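You operate a simulated robot arm through the tools that you are given. There is no shell and no other tool.

The job below is to be done with a simulated robot arm. You get a single attempt, and the scene is never put back.

TASK
Fit the yellow wax block, lead the blue twine over it and wind till it shines on the bobbin.
Fine: wax flap shut; twine over guide, dial stand and traverse slide, toggle in the bobbin's socket; firm layers, not overfull; leave the other block.

It is judged by the outcome, as a careful person would: the job done as asked, and still so three seconds after it is handed in. It fails if anything else is knocked over, pushed out of place, dropped, spilled or broken.

THE ROBOT
A 7-joint arm with a three-finger gripper, fixed in place. Base frame: the origin is at the foot of the arm, x ahead of it, y to its left, z up; the work surface is at about z = 800. Readings come in mm, degrees, newtons and seconds.
Its first joint turns from -166.0 to 166.0 degrees. Payload 2.69 kg.
Tool frame: the origin (TCP) lies between the finger pads and is the grasp point; the fingertips stand 30 mm ahead of it; z points along the fingers, y is the line along which they close. The gripper opens to 128 mm. The gripper's body begins 117 mm behind the TCP.
Orientation is told as [roll, pitch, yaw] about the base's x, y, z axes, in that order, counted from this pose: with the fingers straight down and closing along the base's y, the tool's x points along the base's -x, its y along +y and its z along -z.

THE INTERFACE
- The arm moves only by the tool move_arm. Its argument "plan" is a list that holds one entry, the list of rows, each a list of 6 numbers: the shift along the base's x, y, z in units of 40 mm (1.0 is 40 mm), then the turn, a rotation vector about the base's x, y, z in units of 4 degrees (1.0 is 4 degrees). In form: [[[dx, dy, dz, rx, ry, rz], ...]]. A call has 1 to 20 rows; each row shifts and turns the commanded pose from where the row before left it. "jaw" is the closure in counts, from 0 (fully open) to 255 (shut), set as the call begins (left out, the last holds). A call with a number of a shift or a turn outside -1 to 1 is refused whole. Each row takes 0.2 s and may step no farther than 50 mm and 8.6 degrees from the row before; otherwise, or with a gripper value out of range, the whole call is refused. A pose out of reach is approached as far as the arm can. The call stops where the force on the tool passes 90 N (or 10 N more than at its start, if that is more) or the arm is blocked; 0.2 s more then pass. The fingers move at their own pace and stop on an object; they squeeze with about 27 N. The grip force told is the motor's: it shows also when the fingers shut on nothing. Time passes only in rows, and 0.2 s behind the last, so rows that do not move let the fingers close. It gives the time, the measured TCP pose, the force on the tool (base axes), the opening and the grip force at its end, in the units of the frame above (readings bear some noise), with the torque about the TCP (base axes, N m) and any sound that the robot's microphone picked up.
- Cameras (640 x 400 px; columns grow to the right, rows downward): "scene" is fixed at [403.7, -505.6, 1614.6]; the picture's right is [0.84, -0.55, 0.00], its down [-0.39, -0.60, -0.70] and it looks along [0.38, 0.59, -0.71] (base axes); focal length 276 px, centre (320, 200). "wrist" rides on the gripper at [58, 54, -131] in the tool frame; the picture's right is [-0.68, 0.74, 0.00], its down [-0.62, -0.57, -0.55] and it looks along [-0.40, -0.37, 0.84] (tool axes); focal length 234 px, centre (320, 200). There is no depth. A picture from a camera that has moved, and an enlarged one, comes with that camera's place and axes in the base frame and with its lens. The place of the scene camera against the robot may be out by one fixed shift of up to 18 mm in any direction.
- snapshot(camera): a new picture of that camera. No time passes.
- slide_trunk(by): slides the trunk up (or, below 0, down) by that many mm; the arm rides with it, the base frame stays. It gives what a move gives, with no picture.
- inspect(camera, box): a new picture of the part [left, top, right, bottom] of that camera's present view, enlarged. No time passes.
- hand_in(): hands the job in; it is judged then, once.

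Nothing tells you positions but the pictures and the camera data. Unless the task says otherwise, let go and move clear before handing in.

The tools are called after "Call:" as a command line: name --argument value ..., lists and objects as JSON in quotes. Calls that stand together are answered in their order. move_arm: Moves the arm, as the interface text tells. Its arguments: {"type":"object","properties":{"plan":{"type":"array","items":{"type":"array","items":{"type":"array","items":{"type":"number"}}}},"jaw":{"type":"number"}},"required":["plan"]} The other tools are called the same way: slide_trunk (by) slides the trunk up or down; snapshot (camera) takes a picture; inspect (camera, box) takes an enlarged picture of a part of a camera's view; hand_in () hands the job in.

At the start:

```text
time_s: 0.0
position: [534.9, 420.2, 1249.2]
ee_rot: [0.0, 0.1, -0.2]
contact_force: [0.5, 0.1, 0.8]
moment: [-0.04, -0.01, 0.01]
grip_width: 127.9
grip_force: 0.1
trunk travel left (down, up): [-150.0, 200.0]
```

scene: 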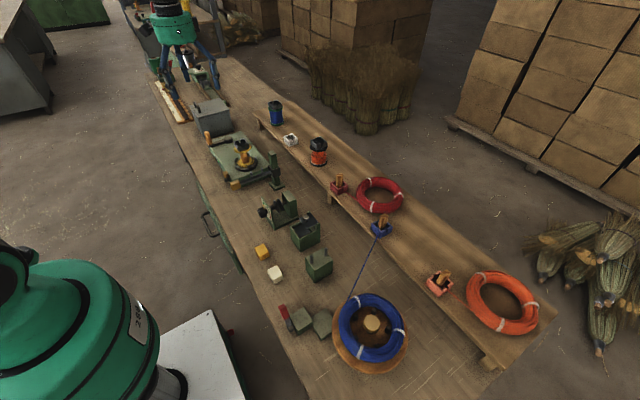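
wrist: 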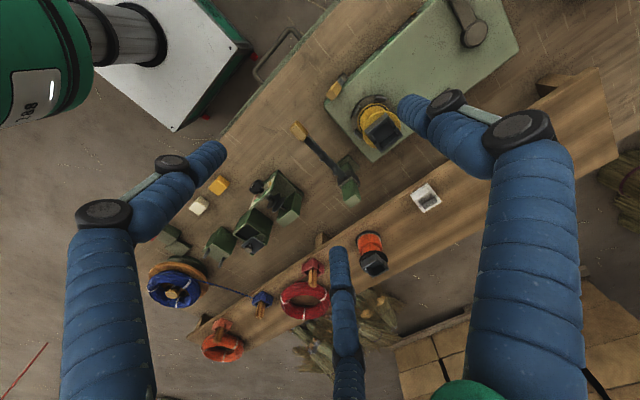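

I see a long bench with a blue twine coil on a spindle at the near end, wax blocks (yellow, white), several green fixtures, and a winder with a bobbin farther along. I'll take enlarged views first to understand each piece.

Call:
inspect --camera "scene" --box '[240, 180, 420, 290]'

Call:
inspect --camera "scene" --box '[180, 80, 340, 200]'

Call:
inspect --camera "scene" --box '[260, 240, 440, 390]'

Call:
inspect --camera "wrist" --box '[130, 150, 330, 310]'

Call:
inspect --camera "wrist" --box '[270, 0, 530, 220]'

```text
3.56 times, centred on (330, 235) of scene
camera zoom: at [403.7, -505.6, 1614.6], right [0.84, -0.55, 0.0], down [-0.39, -0.6, -0.7], along [0.38, 0.59, -0.71], focal length 980 px, centre (284, 76)
```

zoom: 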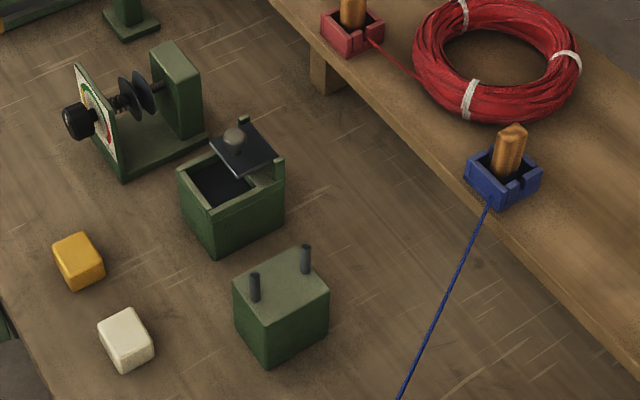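

```text
3.33 times, centred on (260, 140) of scene
camera zoom: at [403.7, -505.6, 1614.6], right [0.84, -0.55, 0.0], down [-0.39, -0.6, -0.7], along [0.38, 0.59, -0.71], focal length 919 px, centre (520, 400)
```

zoom: 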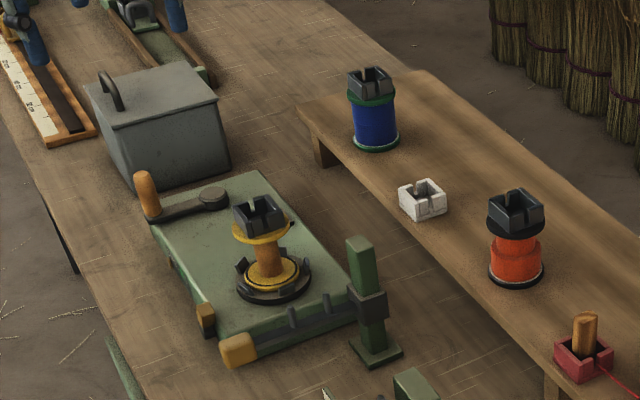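

```text
2.67 times, centred on (350, 315) of scene
camera zoom: at [403.7, -505.6, 1614.6], right [0.84, -0.55, 0.0], down [-0.39, -0.6, -0.7], along [0.38, 0.59, -0.71], focal length 735 px, centre (240, -107)
```

zoom: 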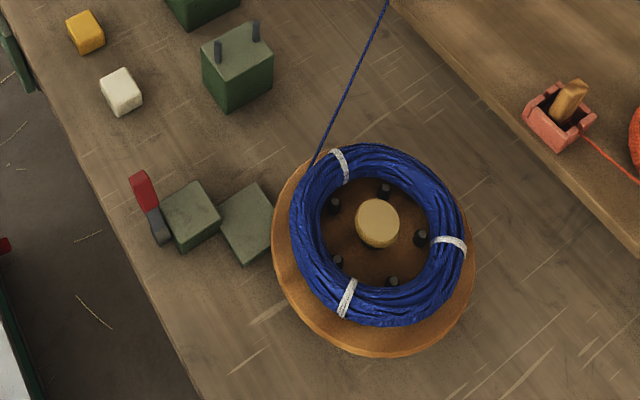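

```text
2.50 times, centred on (230, 230) of wrist
camera zoom: at [476.5, 473.5, 1381.3], right [0.68, 0.74, 0.0], down [0.62, -0.57, 0.55], along [0.4, -0.37, -0.84], focal length 585 px, centre (545, 125)
```

zoom: 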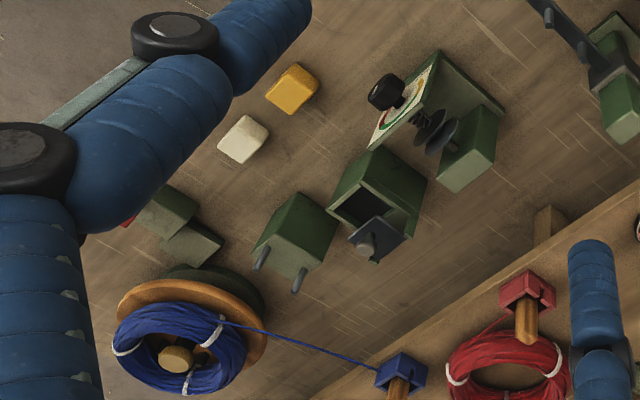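

```text
1.82 times, centred on (400, 110) of wrist
camera zoom: at [476.5, 473.5, 1381.3], right [0.68, 0.74, 0.0], down [0.62, -0.57, 0.55], along [0.4, -0.37, -0.84], focal length 426 px, centre (174, 364)
```

zoom: 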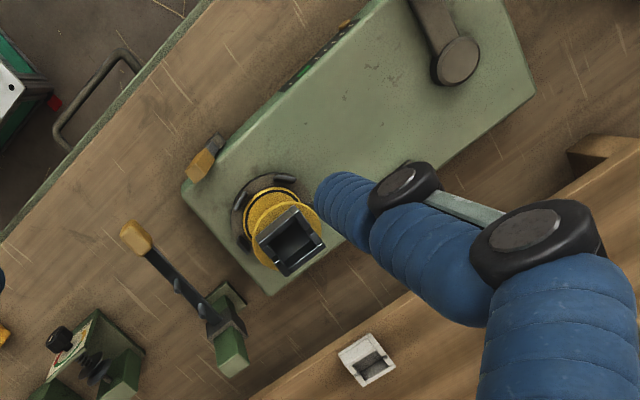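

The bench holds, from near to far: the blue coil on a swift, a two-pin guide, the wax box, a tension dial stand, the traverse post and the winder with a vertical bobbin and crank. I'll bring the wrist camera closer to study the winder and bobbin first.

Call:
move_arm --plan '[[[0.1, 0.75, -0.6, 0, 0, 0], [0.1, 0.75, -0.6, 0, 0, 0], [0.1, 0.75, -0.6, 0, 0, 0], [0.1, 0.75, -0.6, 0, 0, 0], [0.1, 0.75, -0.6, 0, 0, 0]]]'

Call:
snapshot --camera "wrist"

Call:
snapshot --camera "scene"

```text
time_s: 1.2
position: [553.0, 568.4, 1128.5]
ee_rot: [0.0, 0.0, 0.0]
contact_force: [-0.7, 0.1, 0.1]
moment: [0.03, 0.01, -0.03]
grip_width: 128.2
grip_force: 0.1
trunk travel left (down, up): [-150.0, 200.0]
```

```text
taken
camera wrist: at [494.9, 621.3, 1260.9], right [0.68, 0.74, 0.0], down [0.62, -0.57, 0.55], along [0.4, -0.37, -0.84], focal length 234 px, centre (320, 200)
```

wrist: 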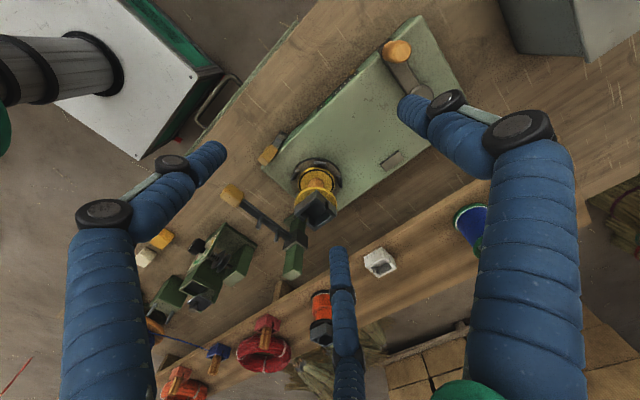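

```text
taken
```

scene: 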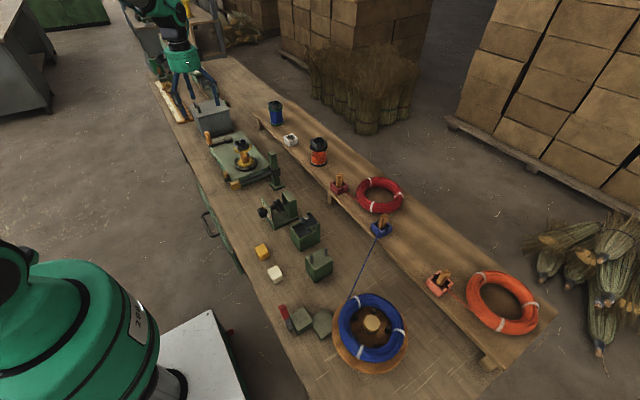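

Call:
inspect --camera "wrist" --box '[220, 120, 360, 290]'

Call:
inspect --camera "wrist" --box '[260, 10, 460, 180]'

```text
2.35 times, centred on (290, 205) of wrist
camera zoom: at [494.9, 621.3, 1260.9], right [0.68, 0.74, 0.0], down [0.62, -0.57, 0.55], along [0.4, -0.37, -0.84], focal length 551 px, centre (391, 188)
```

zoom: 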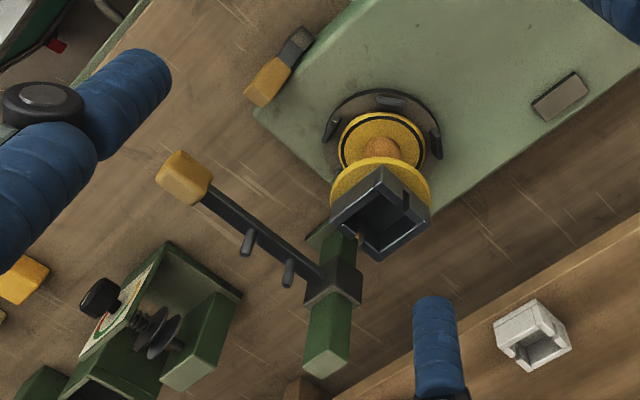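

```text
2.35 times, centred on (360, 95) of wrist
camera zoom: at [494.9, 621.3, 1260.9], right [0.68, 0.74, 0.0], down [0.62, -0.57, 0.55], along [0.4, -0.37, -0.84], focal length 551 px, centre (226, 447)
```

zoom: 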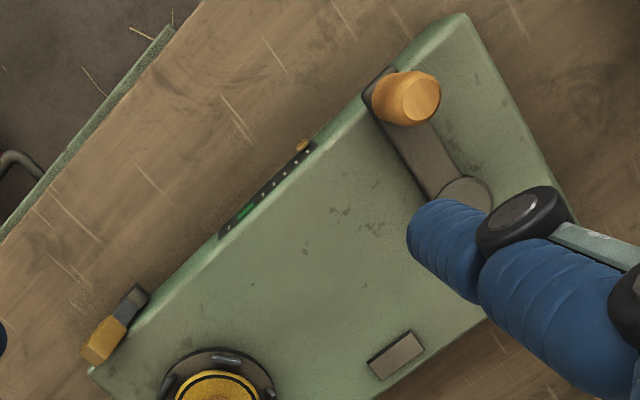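

Call:
inspect --camera "wrist" --box '[330, 55, 410, 115]'

Call:
inspect --camera "wrist" --box '[250, 120, 350, 190]'

Call:
inspect --camera "scene" --box '[200, 125, 290, 190]'

Call:
inspect --camera "scene" --box '[255, 180, 335, 250]'

```text
6.67 times, centred on (370, 85) of wrist
camera zoom: at [494.9, 621.3, 1260.9], right [0.68, 0.74, 0.0], down [0.62, -0.57, 0.55], along [0.4, -0.37, -0.84], focal length 1561 px, centre (-13, 967)
```

zoom: 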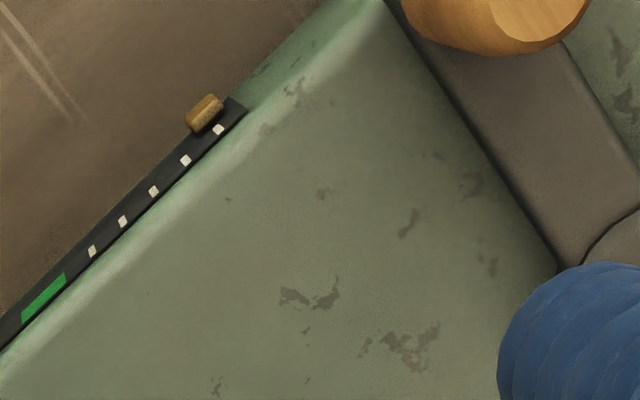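

```text
5.71 times, centred on (300, 155) of wrist
camera zoom: at [494.9, 621.3, 1260.9], right [0.68, 0.74, 0.0], down [0.62, -0.57, 0.55], along [0.4, -0.37, -0.84], focal length 1338 px, centre (434, 457)
```

zoom: 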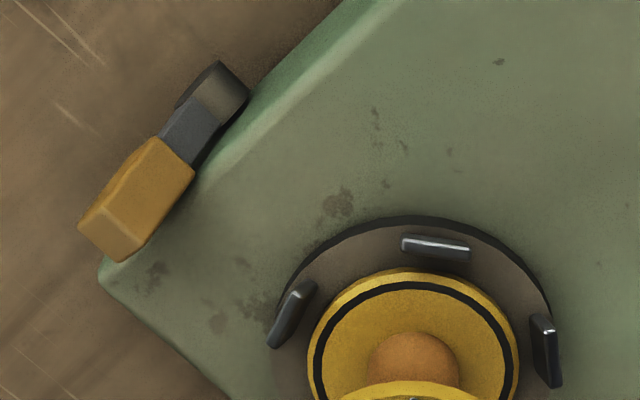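

```text
6.15 times, centred on (245, 158) of scene
camera zoom: at [403.7, -505.6, 1614.6], right [0.84, -0.55, 0.0], down [-0.39, -0.6, -0.7], along [0.38, 0.59, -0.71], focal length 1696 px, centre (782, 462)
```

zoom: 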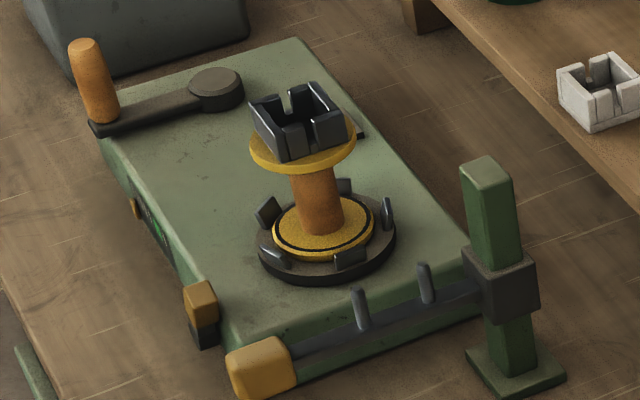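

```text
5.71 times, centred on (295, 215) of scene
camera zoom: at [403.7, -505.6, 1614.6], right [0.84, -0.55, 0.0], down [-0.39, -0.6, -0.7], along [0.38, 0.59, -0.71], focal length 1575 px, centre (463, 114)
```

zoom: 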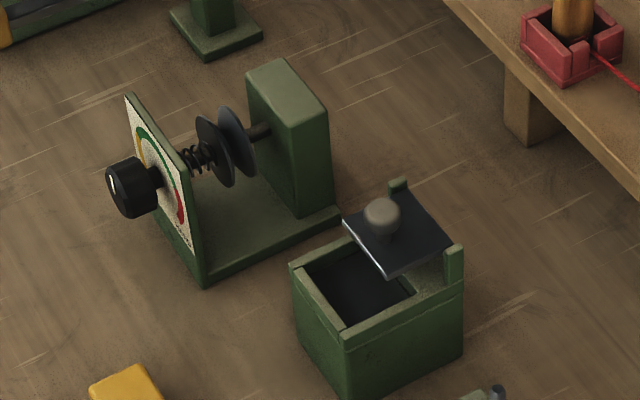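

The winder has a fill indicator strip (green zone) on its near side, a brake-like lever at the corner, the crank, and the bobbin with a square slotted socket; the dial knob faces the robot. Now I'll look closely at the middle stations (dial stand, wax box, guide, blocks).

Call:
move_arm --plan '[[[-0.2, -0.95, -0.05, 0, 0, 0], [-0.2, -0.95, -0.05, 0, 0, 0], [-0.2, -0.95, -0.05, 0, 0, 0], [-0.2, -0.95, -0.05, 0, 0, 0], [-0.2, -0.95, -0.05, 0, 0, 0], [-0.2, -0.95, -0.05, 0, 0, 0], [-0.2, -0.95, -0.05, 0, 0, 0], [-0.2, -0.95, -0.05, 0, 0, 0], [-0.2, -0.95, -0.05, 0, 0, 0]]]'

Call:
snapshot --camera "wrist"

Call:
inspect --camera "wrist" --box '[220, 100, 400, 240]'

Call:
inspect --camera "wrist" --box '[160, 180, 340, 300]'

```text
time_s: 3.2
position: [480.4, 227.8, 1112.0]
ee_rot: [0.0, 0.1, 0.0]
contact_force: [-0.1, 0.4, -0.9]
moment: [-0.01, 0.0, 0.02]
grip_width: 128.1
grip_force: 0.0
trunk travel left (down, up): [-150.0, 200.0]
```

```text
taken
camera wrist: at [422.1, 281.4, 1244.7], right [0.68, 0.74, 0.0], down [0.61, -0.57, 0.55], along [0.4, -0.37, -0.84], focal length 234 px, centre (320, 200)
```

wrist: 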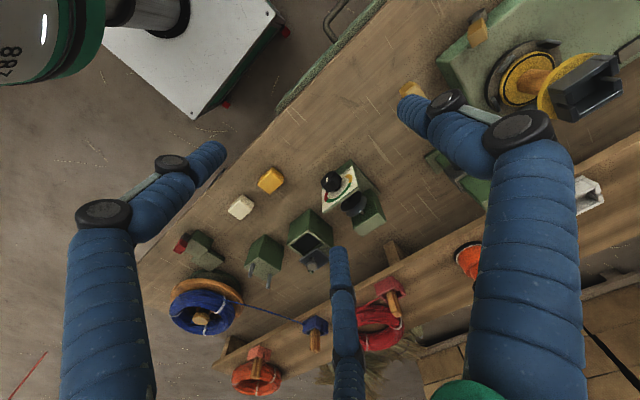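

```text
2.86 times, centred on (310, 170) of wrist
camera zoom: at [422.1, 281.4, 1244.7], right [0.68, 0.74, 0.0], down [0.61, -0.57, 0.55], along [0.4, -0.37, -0.84], focal length 669 px, centre (349, 286)
```

zoom: 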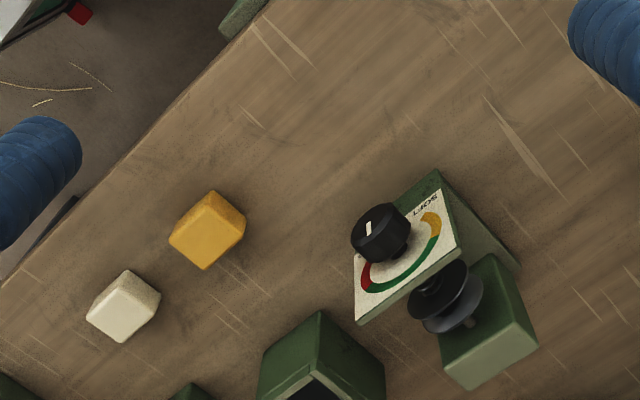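

```text
3.33 times, centred on (250, 240) of wrist
camera zoom: at [422.1, 281.4, 1244.7], right [0.68, 0.74, 0.0], down [0.61, -0.57, 0.55], along [0.4, -0.37, -0.84], focal length 781 px, centre (553, 67)
```

zoom: 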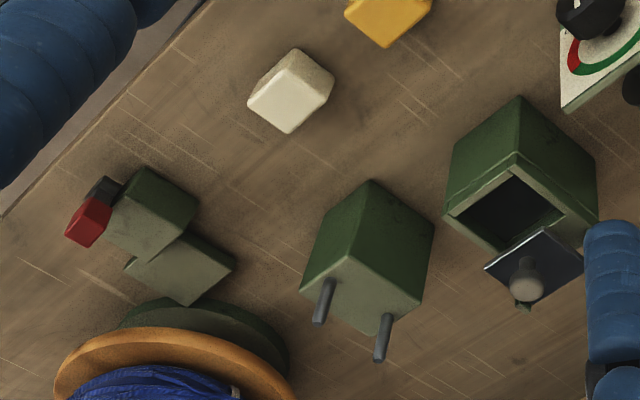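

Call:
inspect --camera "wrist" --box '[310, 155, 370, 215]'

Call:
inspect --camera "scene" --box '[255, 190, 300, 230]'

Call:
inspect --camera "wrist" --box '[285, 200, 335, 280]'

```text
6.67 times, centred on (340, 185) of wrist
camera zoom: at [422.1, 281.4, 1244.7], right [0.68, 0.74, 0.0], down [0.61, -0.57, 0.55], along [0.4, -0.37, -0.84], focal length 1561 px, centre (187, 300)
```

zoom: 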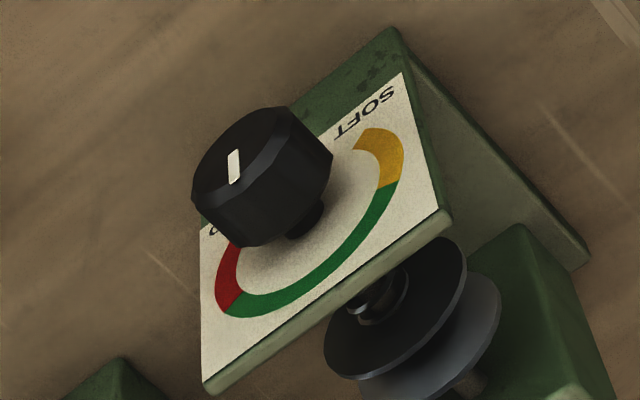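

```text
10.00 times, centred on (278, 210) of scene
camera zoom: at [403.7, -505.6, 1614.6], right [0.84, -0.55, 0.0], down [-0.39, -0.6, -0.7], along [0.38, 0.59, -0.71], focal length 2756 px, centre (745, 100)
```

zoom: 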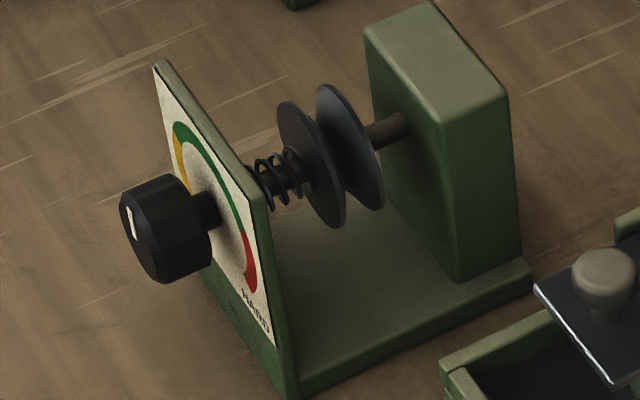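

```text
5.00 times, centred on (310, 240) of wrist
camera zoom: at [422.1, 281.4, 1244.7], right [0.68, 0.74, 0.0], down [0.61, -0.57, 0.55], along [0.4, -0.37, -0.84], focal length 1171 px, centre (370, 0)
```

zoom: 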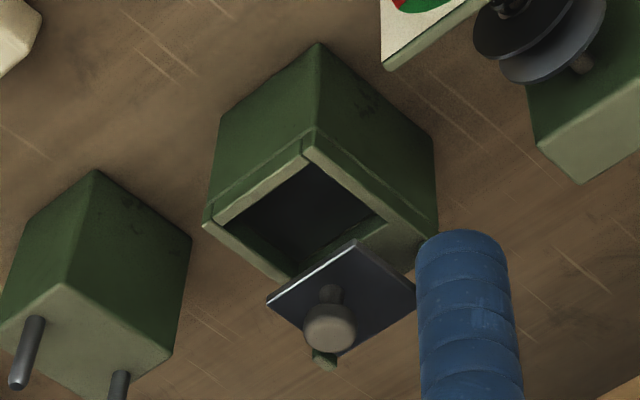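

The dial reads SOFT (yellow, +y side) – green over the top – HARD (red, -y side); knob centre is near (579, 158, 885). Now I'll move on to view the swift end with the red lever.

Call:
move_arm --plan '[[[-0.1, -1.0, -0.1, 0, 0, 0], [-0.1, -1.0, -0.1, 0, 0, 0], [-0.1, -1.0, -0.1, 0, 0, 0], [-0.1, -1.0, -0.1, 0, 0, 0], [-0.1, -1.0, -0.1, 0, 0, 0], [-0.1, -1.0, -0.1, 0, 0, 0], [-0.1, -1.0, -0.1, 0, 0, 0]]]'

Call:
snapshot --camera "wrist"

Call:
inspect --camera "wrist" --box '[220, 120, 400, 300]'

Call:
inspect --camera "wrist" --box '[220, 170, 310, 260]'

Call:
inspect --camera "wrist" --box '[350, 160, 470, 280]'

```text
time_s: 4.8
position: [451.7, -52.9, 1080.7]
ee_rot: [0.0, 0.0, -0.1]
contact_force: [0.0, 1.0, 0.2]
moment: [-0.04, 0.02, 0.03]
grip_width: 128.0
grip_force: 0.0
trunk travel left (down, up): [-150.0, 200.0]
```

```text
taken
camera wrist: at [393.7, 1.1, 1213.5], right [0.68, 0.74, 0.0], down [0.62, -0.57, 0.55], along [0.4, -0.37, -0.84], focal length 234 px, centre (320, 200)
```

wrist: 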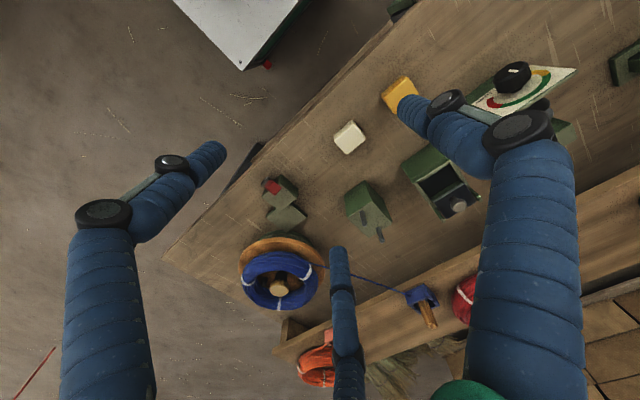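

```text
2.22 times, centred on (310, 210) of wrist
camera zoom: at [393.7, 1.1, 1213.5], right [0.68, 0.74, 0.0], down [0.62, -0.57, 0.55], along [0.4, -0.37, -0.84], focal length 520 px, centre (342, 178)
```

zoom: 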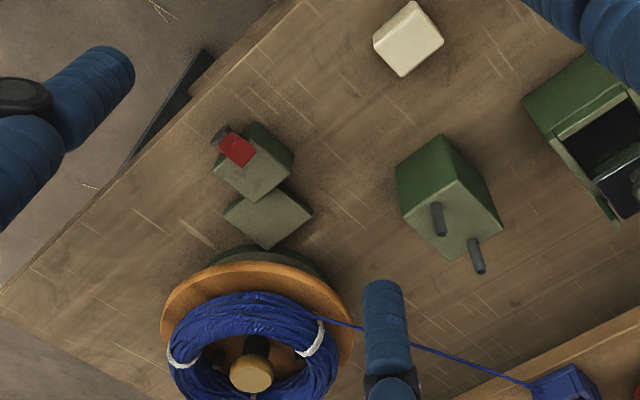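

```text
4.44 times, centred on (265, 215) of wrist
camera zoom: at [393.7, 1.1, 1213.5], right [0.68, 0.74, 0.0], down [0.62, -0.57, 0.55], along [0.4, -0.37, -0.84], focal length 1041 px, centre (564, 133)
```

zoom: 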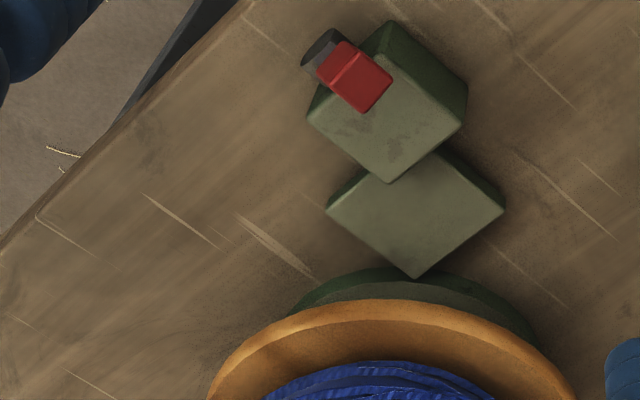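

```text
3.33 times, centred on (410, 220) of wrist
camera zoom: at [393.7, 1.1, 1213.5], right [0.68, 0.74, 0.0], down [0.62, -0.57, 0.55], along [0.4, -0.37, -0.84], focal length 781 px, centre (20, 133)
```

zoom: 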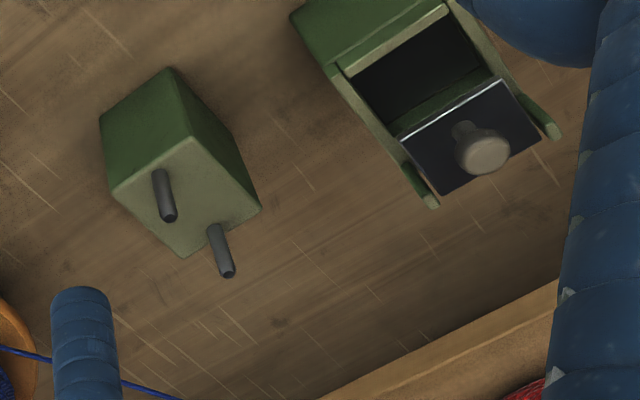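

There's a red lever on a block beside the swift (perhaps a swift brake) with a pad touching the swift. I'll go closer to read its state before touching anything.

Call:
move_arm --plan '[[[0.13, -0.72, -0.63, 0, 0, 0], [0.13, -0.72, -0.63, 0, 0, 0], [0.13, -0.72, -0.63, 0, 0, 0], [0.13, -0.72, -0.63, 0, 0, 0]]]'

Call:
snapshot --camera "wrist"

Call:
inspect --camera "wrist" --box '[220, 130, 400, 300]'

```text
time_s: 5.8
position: [474.6, -167.7, 981.2]
ee_rot: [0.0, 0.0, 0.1]
contact_force: [-0.2, 1.0, 1.2]
moment: [0.03, 0.0, 0.0]
grip_width: 127.8
grip_force: 0.0
trunk travel left (down, up): [-150.0, 200.0]
```

```text
taken
camera wrist: at [416.8, -114.4, 1114.3], right [0.68, 0.74, 0.0], down [0.62, -0.57, 0.55], along [0.4, -0.37, -0.84], focal length 234 px, centre (320, 200)
```

wrist: 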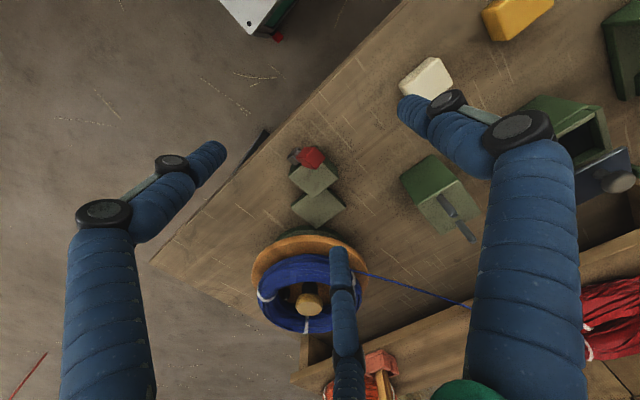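

```text
2.35 times, centred on (310, 215) of wrist
camera zoom: at [416.8, -114.4, 1114.3], right [0.68, 0.74, 0.0], down [0.62, -0.57, 0.55], along [0.4, -0.37, -0.84], focal length 551 px, centre (344, 165)
```

zoom: 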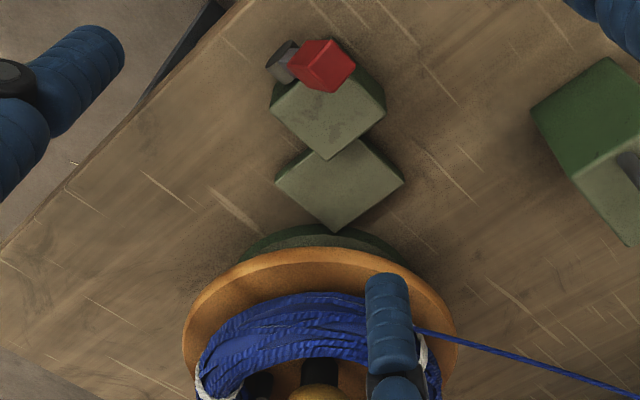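

Call:
inspect --camera "scene" --box '[272, 295, 352, 345]'

Call:
inspect --camera "wrist" --box '[270, 140, 350, 250]'

Call:
inspect --camera "scene" --box '[330, 205, 410, 305]'

```text
8.00 times, centred on (312, 320) of scene
camera zoom: at [403.7, -505.6, 1614.6], right [0.84, -0.55, 0.0], down [-0.39, -0.6, -0.7], along [0.38, 0.59, -0.71], focal length 2205 px, centre (384, -760)
```

zoom: 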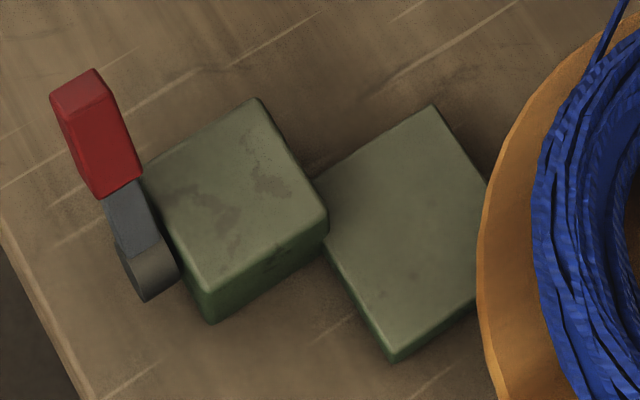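

```text
3.64 times, centred on (310, 195) of wrist
camera zoom: at [416.8, -114.4, 1114.3], right [0.68, 0.74, 0.0], down [0.62, -0.57, 0.55], along [0.4, -0.37, -0.84], focal length 852 px, centre (356, 218)
```

zoom: 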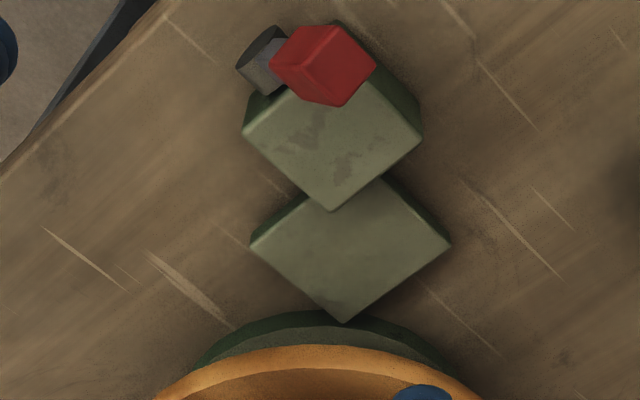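

```text
4.00 times, centred on (370, 255) of scene
camera zoom: at [403.7, -505.6, 1614.6], right [0.84, -0.55, 0.0], down [-0.39, -0.6, -0.7], along [0.38, 0.59, -0.71], focal length 1102 px, centre (120, -20)
```

zoom: 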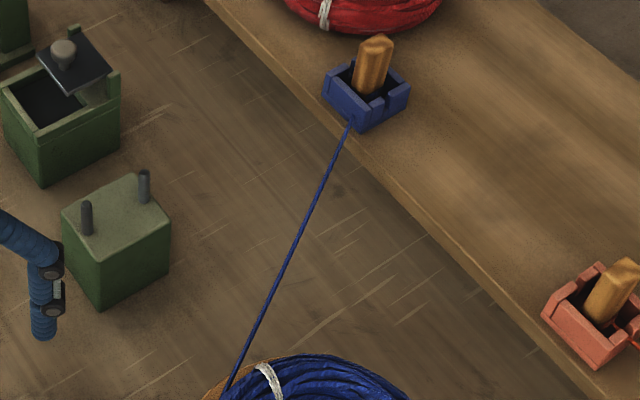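

The scene shows the guide pins spaced along x, the wax box with a plate and knob at its +x half, and the dial's discs along x. I'll move over the wax box for a close look at its flap and pocket.

Call:
move_arm --plan '[[[0.3, 0.9, 0.4, 0, 0, 0], [0.5, 0.9, 0.1, 0, 0, 0], [0.5, 0.9, 0.1, 0, 0, 0], [0.5, 0.9, 0.1, 0, 0, 0], [0.5, 0.9, 0, 0, 0, 0], [0.5, 0.9, 0, 0, 0, 0], [0.5, 0.85, 0, 0, 0, 0]]]'

Call:
snapshot --camera "wrist"

Call:
inspect --camera "wrist" --box '[260, 140, 400, 260]'

Call:
inspect --camera "wrist" --box '[200, 60, 400, 200]'

```text
time_s: 7.4
position: [608.8, 85.1, 1007.7]
ee_rot: [0.0, 0.1, 0.0]
contact_force: [0.4, -1.2, 0.0]
moment: [-0.01, -0.04, -0.01]
grip_width: 127.9
grip_force: 0.0
trunk travel left (down, up): [-150.0, 200.0]
```

```text
taken
camera wrist: at [550.4, 138.0, 1140.2], right [0.68, 0.74, 0.0], down [0.62, -0.57, 0.55], along [0.4, -0.37, -0.84], focal length 234 px, centre (320, 200)
```

wrist: 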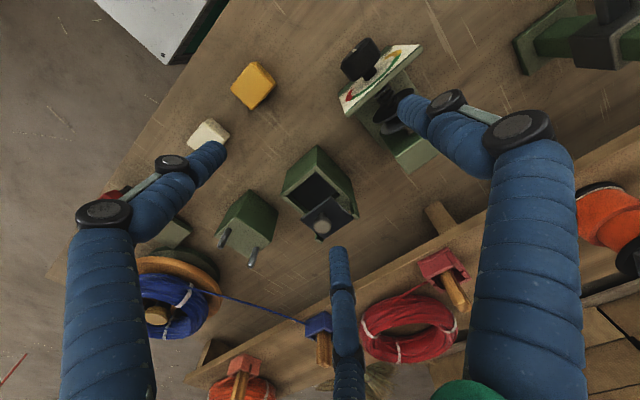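

```text
3.33 times, centred on (330, 200) of wrist
camera zoom: at [550.4, 138.0, 1140.2], right [0.68, 0.74, 0.0], down [0.62, -0.57, 0.55], along [0.4, -0.37, -0.84], focal length 781 px, centre (287, 200)
```

zoom: 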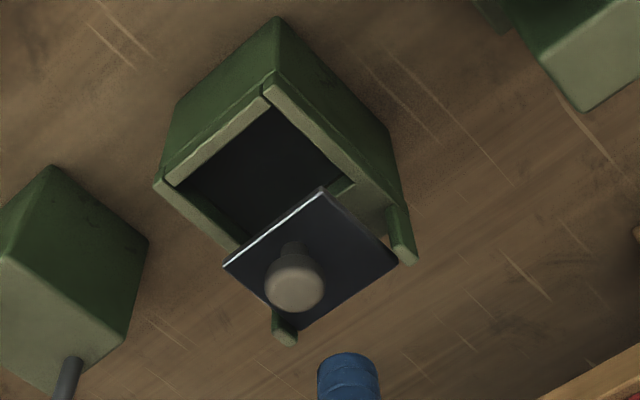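

```text
2.86 times, centred on (300, 130) of wrist
camera zoom: at [550.4, 138.0, 1140.2], right [0.68, 0.74, 0.0], down [0.62, -0.57, 0.55], along [0.4, -0.37, -0.84], focal length 669 px, centre (377, 400)
```

zoom: 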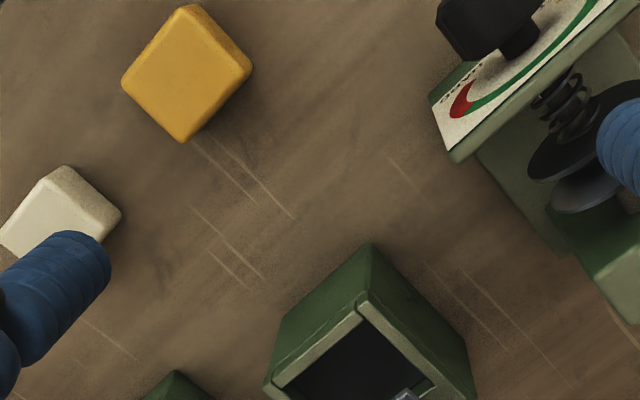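

Call:
inspect --camera "scene" --box '[285, 205, 325, 255]'

Call:
inspect --camera "wrist" --box '[275, 140, 365, 250]'

```text
8.00 times, centred on (305, 230) of scene
camera zoom: at [403.7, -505.6, 1614.6], right [0.84, -0.55, 0.0], down [-0.39, -0.6, -0.7], along [0.38, 0.59, -0.71], focal length 2205 px, centre (440, -40)
```

zoom: 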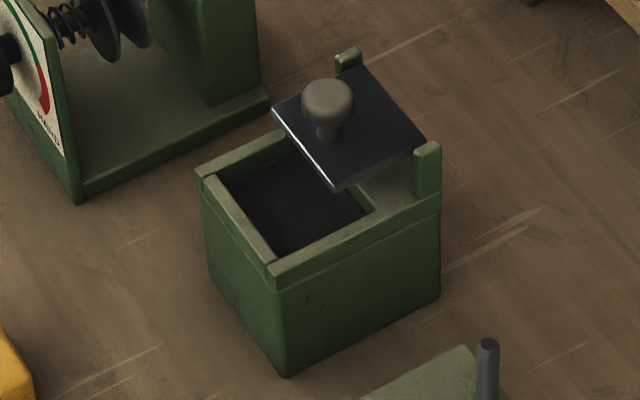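

```text
3.64 times, centred on (320, 195) of wrist
camera zoom: at [550.4, 138.0, 1140.2], right [0.68, 0.74, 0.0], down [0.62, -0.57, 0.55], along [0.4, -0.37, -0.84], focal length 852 px, centre (320, 218)
```

zoom: 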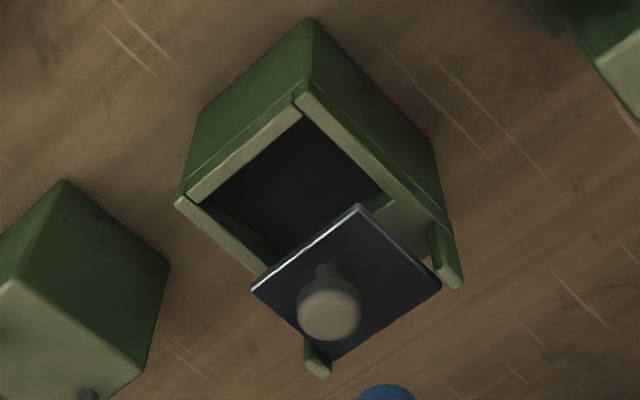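

The wax flap is a horizontal plate with a knob, between two ears on the +x side; it covers part of the pocket (pocket about x 641–688, y 0–47), so it seems it must be lifted to fit the wax. I'll move above the knob with the jaws part open and check alignment.

Call:
move_arm --plan '[[[0.61, -0.53, -0.2, 0, 0, 0], [0.61, -0.53, -0.2, 0, 0, 0], [0.61, -0.53, -0.2, 0, 0, 0], [0, 0, 0, 0, 0, 0]]]' --jaw 160

Call:
snapshot --camera "wrist"

Call:
inspect --camera "wrist" --box '[260, 140, 400, 260]'

Call:
inspect --camera "scene" --box '[255, 160, 345, 250]'

```text
time_s: 8.4
position: [681.4, 18.5, 985.5]
ee_rot: [0.0, 0.0, -0.1]
contact_force: [0.8, 0.2, -0.5]
moment: [0.0, 0.05, 0.03]
grip_width: 47.6
grip_force: 0.0
trunk travel left (down, up): [-150.0, 200.0]
```

```text
taken
camera wrist: at [623.4, 71.4, 1118.1], right [0.68, 0.74, 0.0], down [0.62, -0.57, 0.55], along [0.4, -0.37, -0.84], focal length 234 px, centre (320, 200)
```

wrist: 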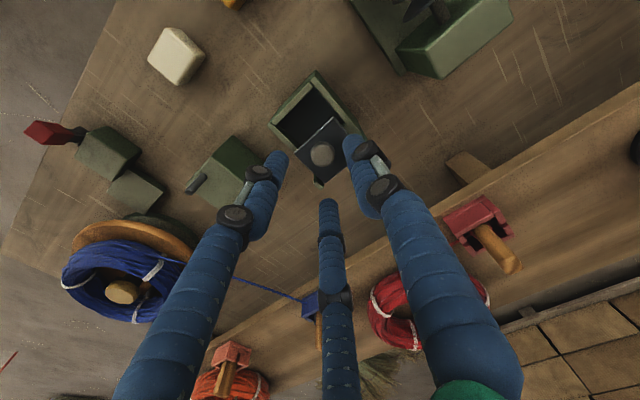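

```text
3.33 times, centred on (330, 200) of wrist
camera zoom: at [623.4, 71.4, 1118.1], right [0.68, 0.74, 0.0], down [0.62, -0.57, 0.55], along [0.4, -0.37, -0.84], focal length 781 px, centre (287, 200)
```

zoom: 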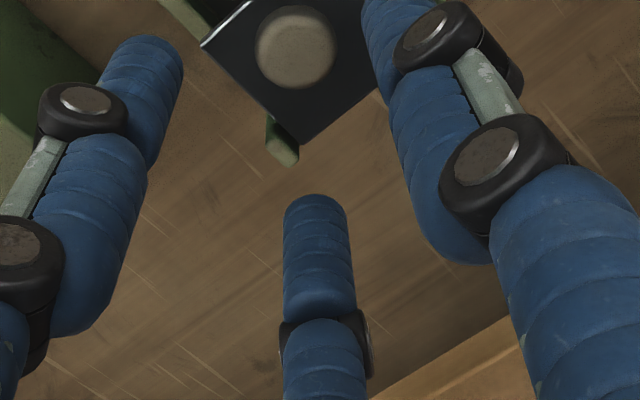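

```text
4.44 times, centred on (300, 205) of scene
camera zoom: at [403.7, -505.6, 1614.6], right [0.84, -0.55, 0.0], down [-0.39, -0.6, -0.7], along [0.38, 0.59, -0.71], focal length 1225 px, centre (409, 178)
```

zoom: 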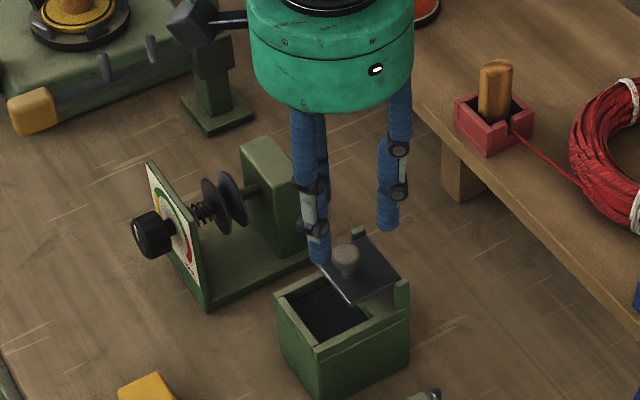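

The knob is at about (681.5, 21, 925), and the TCP is right over it. I'll descend so the fingertips straddle the knob head and close gently.

Call:
move_arm --plan '[[[0, 0.03, -0.6, 0, 0, 0], [0, 0.03, -0.59, 0, 0, 0]]]' --jaw 160

Call:
move_arm --plan '[[[0, 0, 0, 0, 0, 0], [0, 0, 0, 0, 0, 0]]]' --jaw 255

Call:
inspect --camera "wrist" --box '[240, 100, 400, 240]'

Call:
inspect --camera "scene" --box '[255, 160, 345, 250]'

```text
time_s: 9.0
position: [680.5, 22.8, 937.3]
ee_rot: [0.1, 0.1, 0.0]
contact_force: [0.6, 0.2, 0.2]
moment: [-0.02, 0.05, -0.01]
grip_width: 47.8
grip_force: 0.0
trunk travel left (down, up): [-150.0, 200.0]
```

```text
time_s: 9.6
position: [683.9, 21.2, 937.9]
ee_rot: [0.1, -0.1, -0.1]
contact_force: [24.0, -21.0, -6.7]
moment: [-0.43, -0.57, 0.15]
grip_width: 21.3
grip_force: 27.0
trunk travel left (down, up): [-150.0, 200.0]
```

```text
2.86 times, centred on (320, 170) of wrist
camera zoom: at [625.0, 73.4, 1070.2], right [0.68, 0.74, 0.0], down [0.61, -0.57, 0.55], along [0.41, -0.37, -0.83], focal length 669 px, centre (320, 286)
```

zoom: 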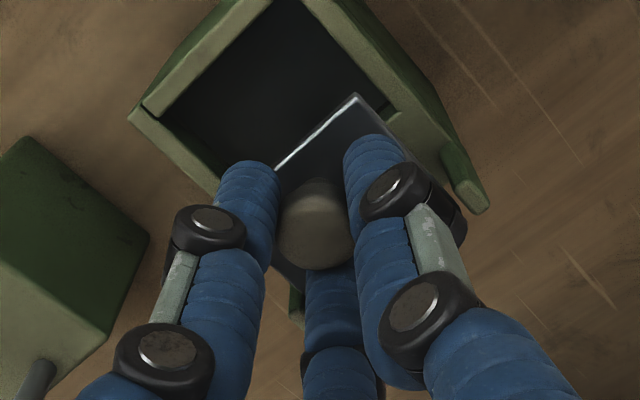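

```text
4.44 times, centred on (300, 205) of scene
camera zoom: at [403.7, -505.6, 1614.6], right [0.84, -0.55, 0.0], down [-0.39, -0.6, -0.7], along [0.38, 0.59, -0.71], focal length 1225 px, centre (409, 178)
```

zoom: 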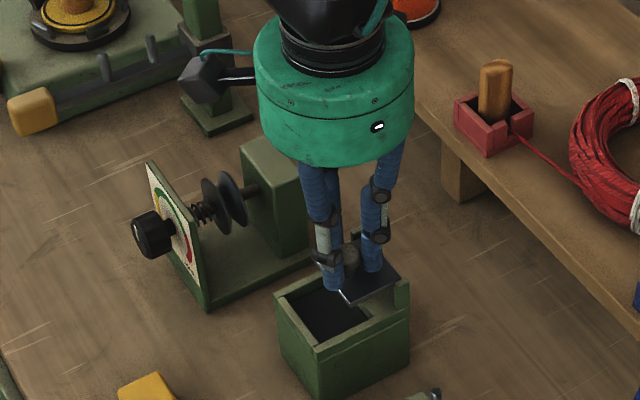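

The knob is gripped (21 mm). I'll try a small lift along the arc expected for a hinge at the ears and watch the force.

Call:
move_arm --plan '[[[0.08, 0, 0.12, 0, 0, 0]]]'

Call:
inspect --camera "scene" --box '[275, 190, 335, 250]'

```text
time_s: 10.0
position: [684.7, 19.6, 939.1]
ee_rot: [0.0, 0.1, -0.1]
contact_force: [20.8, -22.5, -20.9]
moment: [-0.41, -0.34, 0.09]
grip_width: 21.7
grip_force: 26.5
trunk travel left (down, up): [-150.0, 200.0]
```

```text
6.67 times, centred on (305, 220) of scene
camera zoom: at [403.7, -505.6, 1614.6], right [0.84, -0.55, 0.0], down [-0.39, -0.6, -0.7], along [0.38, 0.59, -0.71], focal length 1838 px, centre (420, 67)
```

zoom: 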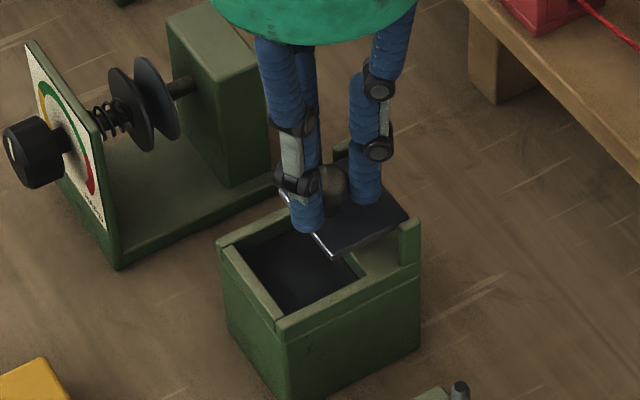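

Call:
move_arm --plan '[[[0.05, 0.0, 0.1, 0, 0, 0], [0.05, 0.0, 0.1, 0, 0, 0]]]'

Call:
inspect --camera "scene" --box '[275, 190, 335, 250]'

Call:
inspect --camera "wrist" --box '[240, 100, 400, 240]'

```text
time_s: 10.6
position: [687.8, 20.6, 951.3]
ee_rot: [0.1, 0.1, -0.2]
contact_force: [4.0, -24.8, -10.2]
moment: [-0.62, 0.06, -0.08]
grip_width: 22.0
grip_force: 26.5
trunk travel left (down, up): [-150.0, 200.0]
```

```text
6.67 times, centred on (305, 220) of scene
camera zoom: at [403.7, -505.6, 1614.6], right [0.84, -0.55, 0.0], down [-0.39, -0.6, -0.7], along [0.38, 0.59, -0.71], focal length 1838 px, centre (420, 67)
```

zoom: 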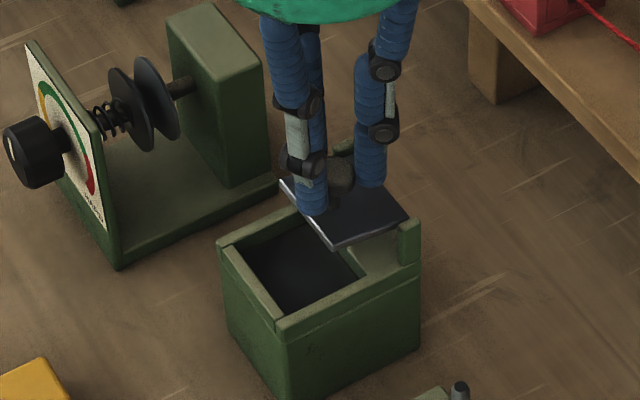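

```text
2.86 times, centred on (320, 170) of wrist
camera zoom: at [629.6, 73.8, 1083.4], right [0.68, 0.74, 0.0], down [0.62, -0.57, 0.55], along [0.4, -0.37, -0.84], focal length 669 px, centre (320, 286)
```

zoom: 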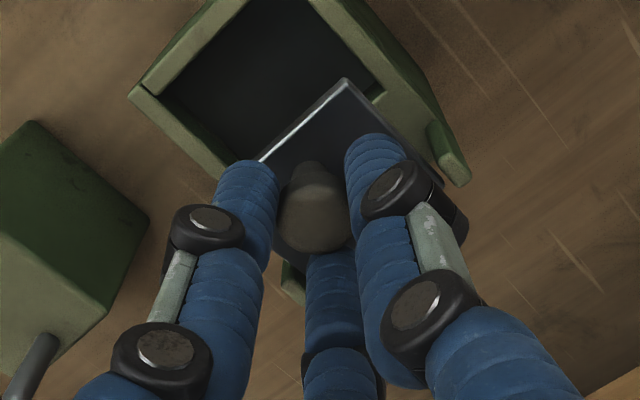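

The flap is hinged at the ears and is now tilting up with modest force. I'll continue along the arc, leaning the tool with it.

Call:
move_arm --plan '[[[0.2, 0, 0.02, 0, 1, 0], [0.2, 0, 0.02, 0, 1, 0], [0.105, 0, 0.012, 0, 1, 0], [0.105, 0, 0.012, 0, 1, 0]]]'

Call:
inspect --camera "scene" --box '[275, 190, 335, 250]'

```text
time_s: 11.6
position: [713.0, 22.1, 955.1]
ee_rot: [-0.1, 15.8, 0.0]
contact_force: [2.1, -24.0, 14.3]
moment: [-0.58, -0.12, 0.23]
grip_width: 21.2
grip_force: 27.1
trunk travel left (down, up): [-150.0, 200.0]
```

```text
6.67 times, centred on (305, 220) of scene
camera zoom: at [403.7, -505.6, 1614.6], right [0.84, -0.55, 0.0], down [-0.39, -0.6, -0.7], along [0.38, 0.59, -0.71], focal length 1838 px, centre (420, 67)
```

zoom: 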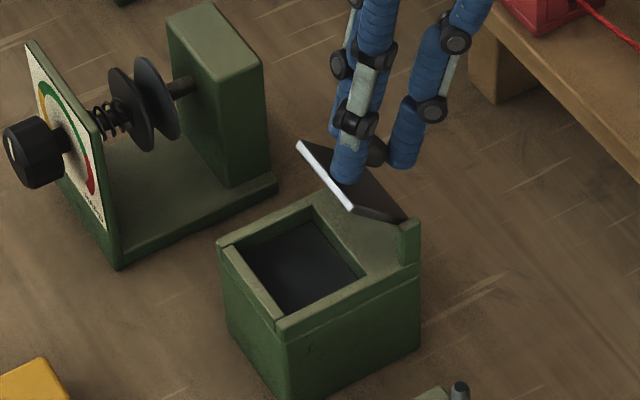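

Call:
move_arm --plan '[[[0.103, 0, 0.04, 0, 1, 0], [0.103, 0, 0.03, 0, 1, 0], [0.1, 0, 0.0, 0, 1, 0], [0.1, 0, -0.02, 0, 1, 0]]]'

Call:
inspect --camera "scene" --box '[275, 190, 335, 250]'

```text
time_s: 12.6
position: [727.1, 21.2, 952.7]
ee_rot: [-0.1, 32.2, 0.0]
contact_force: [-1.0, -19.7, -23.8]
moment: [-0.25, -0.35, 0.12]
grip_width: 21.2
grip_force: 27.4
trunk travel left (down, up): [-150.0, 200.0]
```

```text
6.67 times, centred on (305, 220) of scene
camera zoom: at [403.7, -505.6, 1614.6], right [0.84, -0.55, 0.0], down [-0.39, -0.6, -0.7], along [0.38, 0.59, -0.71], focal length 1838 px, centre (420, 67)
```

zoom: 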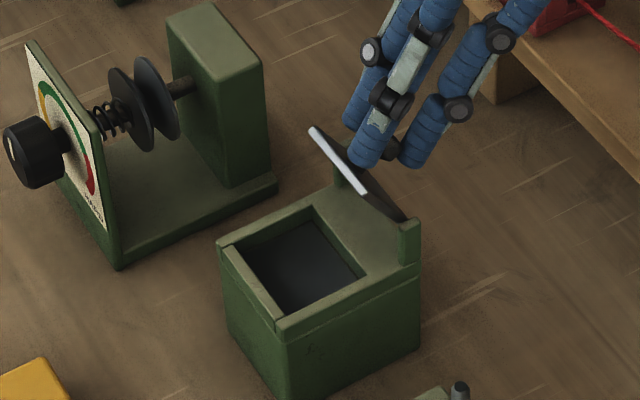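

Call:
move_arm --plan '[[[0.1, 0, -0.11, 0, 1, 0], [0.1, 0, -0.09, 0, 1, 0], [0.09, 0, -0.055, 0, 1, 0], [0.09, 0, -0.055, 0, 1, 0]]]'

Call:
inspect --camera "scene" --box '[275, 190, 335, 250]'

```text
time_s: 13.6
position: [745.3, 20.7, 944.3]
ee_rot: [0.0, 47.8, 0.0]
contact_force: [14.6, -26.2, 11.7]
moment: [-0.53, -0.29, 0.52]
grip_width: 21.4
grip_force: 26.7
trunk travel left (down, up): [-150.0, 200.0]
```

```text
6.67 times, centred on (305, 220) of scene
camera zoom: at [403.7, -505.6, 1614.6], right [0.84, -0.55, 0.0], down [-0.39, -0.6, -0.7], along [0.38, 0.59, -0.71], focal length 1838 px, centre (420, 67)
```

zoom: 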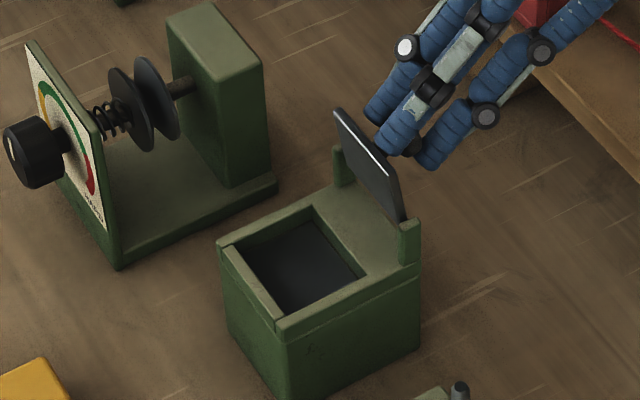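

Call:
move_arm --plan '[[[0.08, 0, -0.04, 0, 1, 0], [0.06, 0, -0.05, 0, 0.5, 0]]]'

Call:
inspect --camera "scene" --box '[275, 190, 335, 250]'

```text
time_s: 14.2
position: [749.2, 20.2, 940.1]
ee_rot: [0.1, 53.9, -0.1]
contact_force: [3.9, -22.4, 16.8]
moment: [-0.47, 0.41, 0.33]
grip_width: 21.2
grip_force: 27.4
trunk travel left (down, up): [-150.0, 200.0]
```

```text
6.67 times, centred on (305, 220) of scene
camera zoom: at [403.7, -505.6, 1614.6], right [0.84, -0.55, 0.0], down [-0.39, -0.6, -0.7], along [0.38, 0.59, -0.71], focal length 1838 px, centre (420, 67)
```

zoom: 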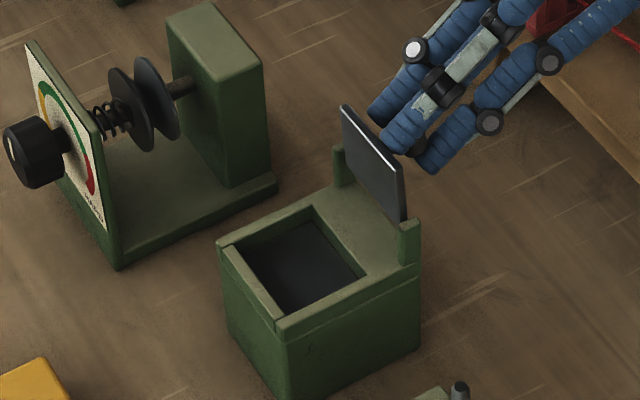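

The flap is slightly past vertical. I'll open the jaws and back away along the tool axis, then check that the flap stays.

Call:
move_arm --plan '[[[0, 0, 0, 0, 0, 0], [0.4, 0, 0.3, 0, 0, 0], [0.6, 0, 0.44, 0, 0, 0], [0.2, 0, 0.8, 0, -1, 0]]]' --jaw 140

Call:
inspect --camera "scene" --box '[275, 190, 335, 250]'

```text
time_s: 15.2
position: [798.7, 22.4, 1001.6]
ee_rot: [0.0, 50.1, -0.1]
contact_force: [1.2, 0.1, -1.3]
moment: [-0.02, 0.18, -0.02]
grip_width: 57.9
grip_force: 0.0
trunk travel left (down, up): [-150.0, 200.0]
```

```text
6.67 times, centred on (305, 220) of scene
camera zoom: at [403.7, -505.6, 1614.6], right [0.84, -0.55, 0.0], down [-0.39, -0.6, -0.7], along [0.38, 0.59, -0.71], focal length 1838 px, centre (420, 67)
```

zoom: 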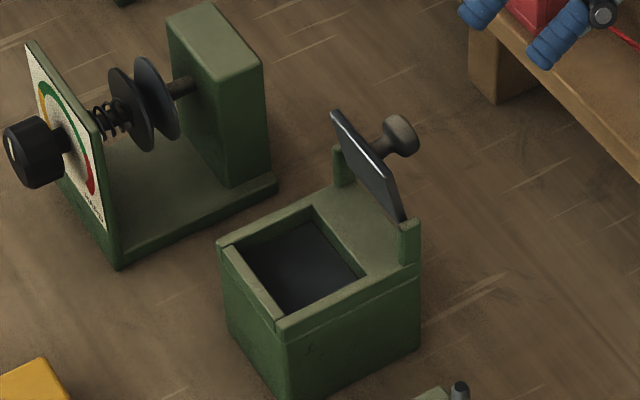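

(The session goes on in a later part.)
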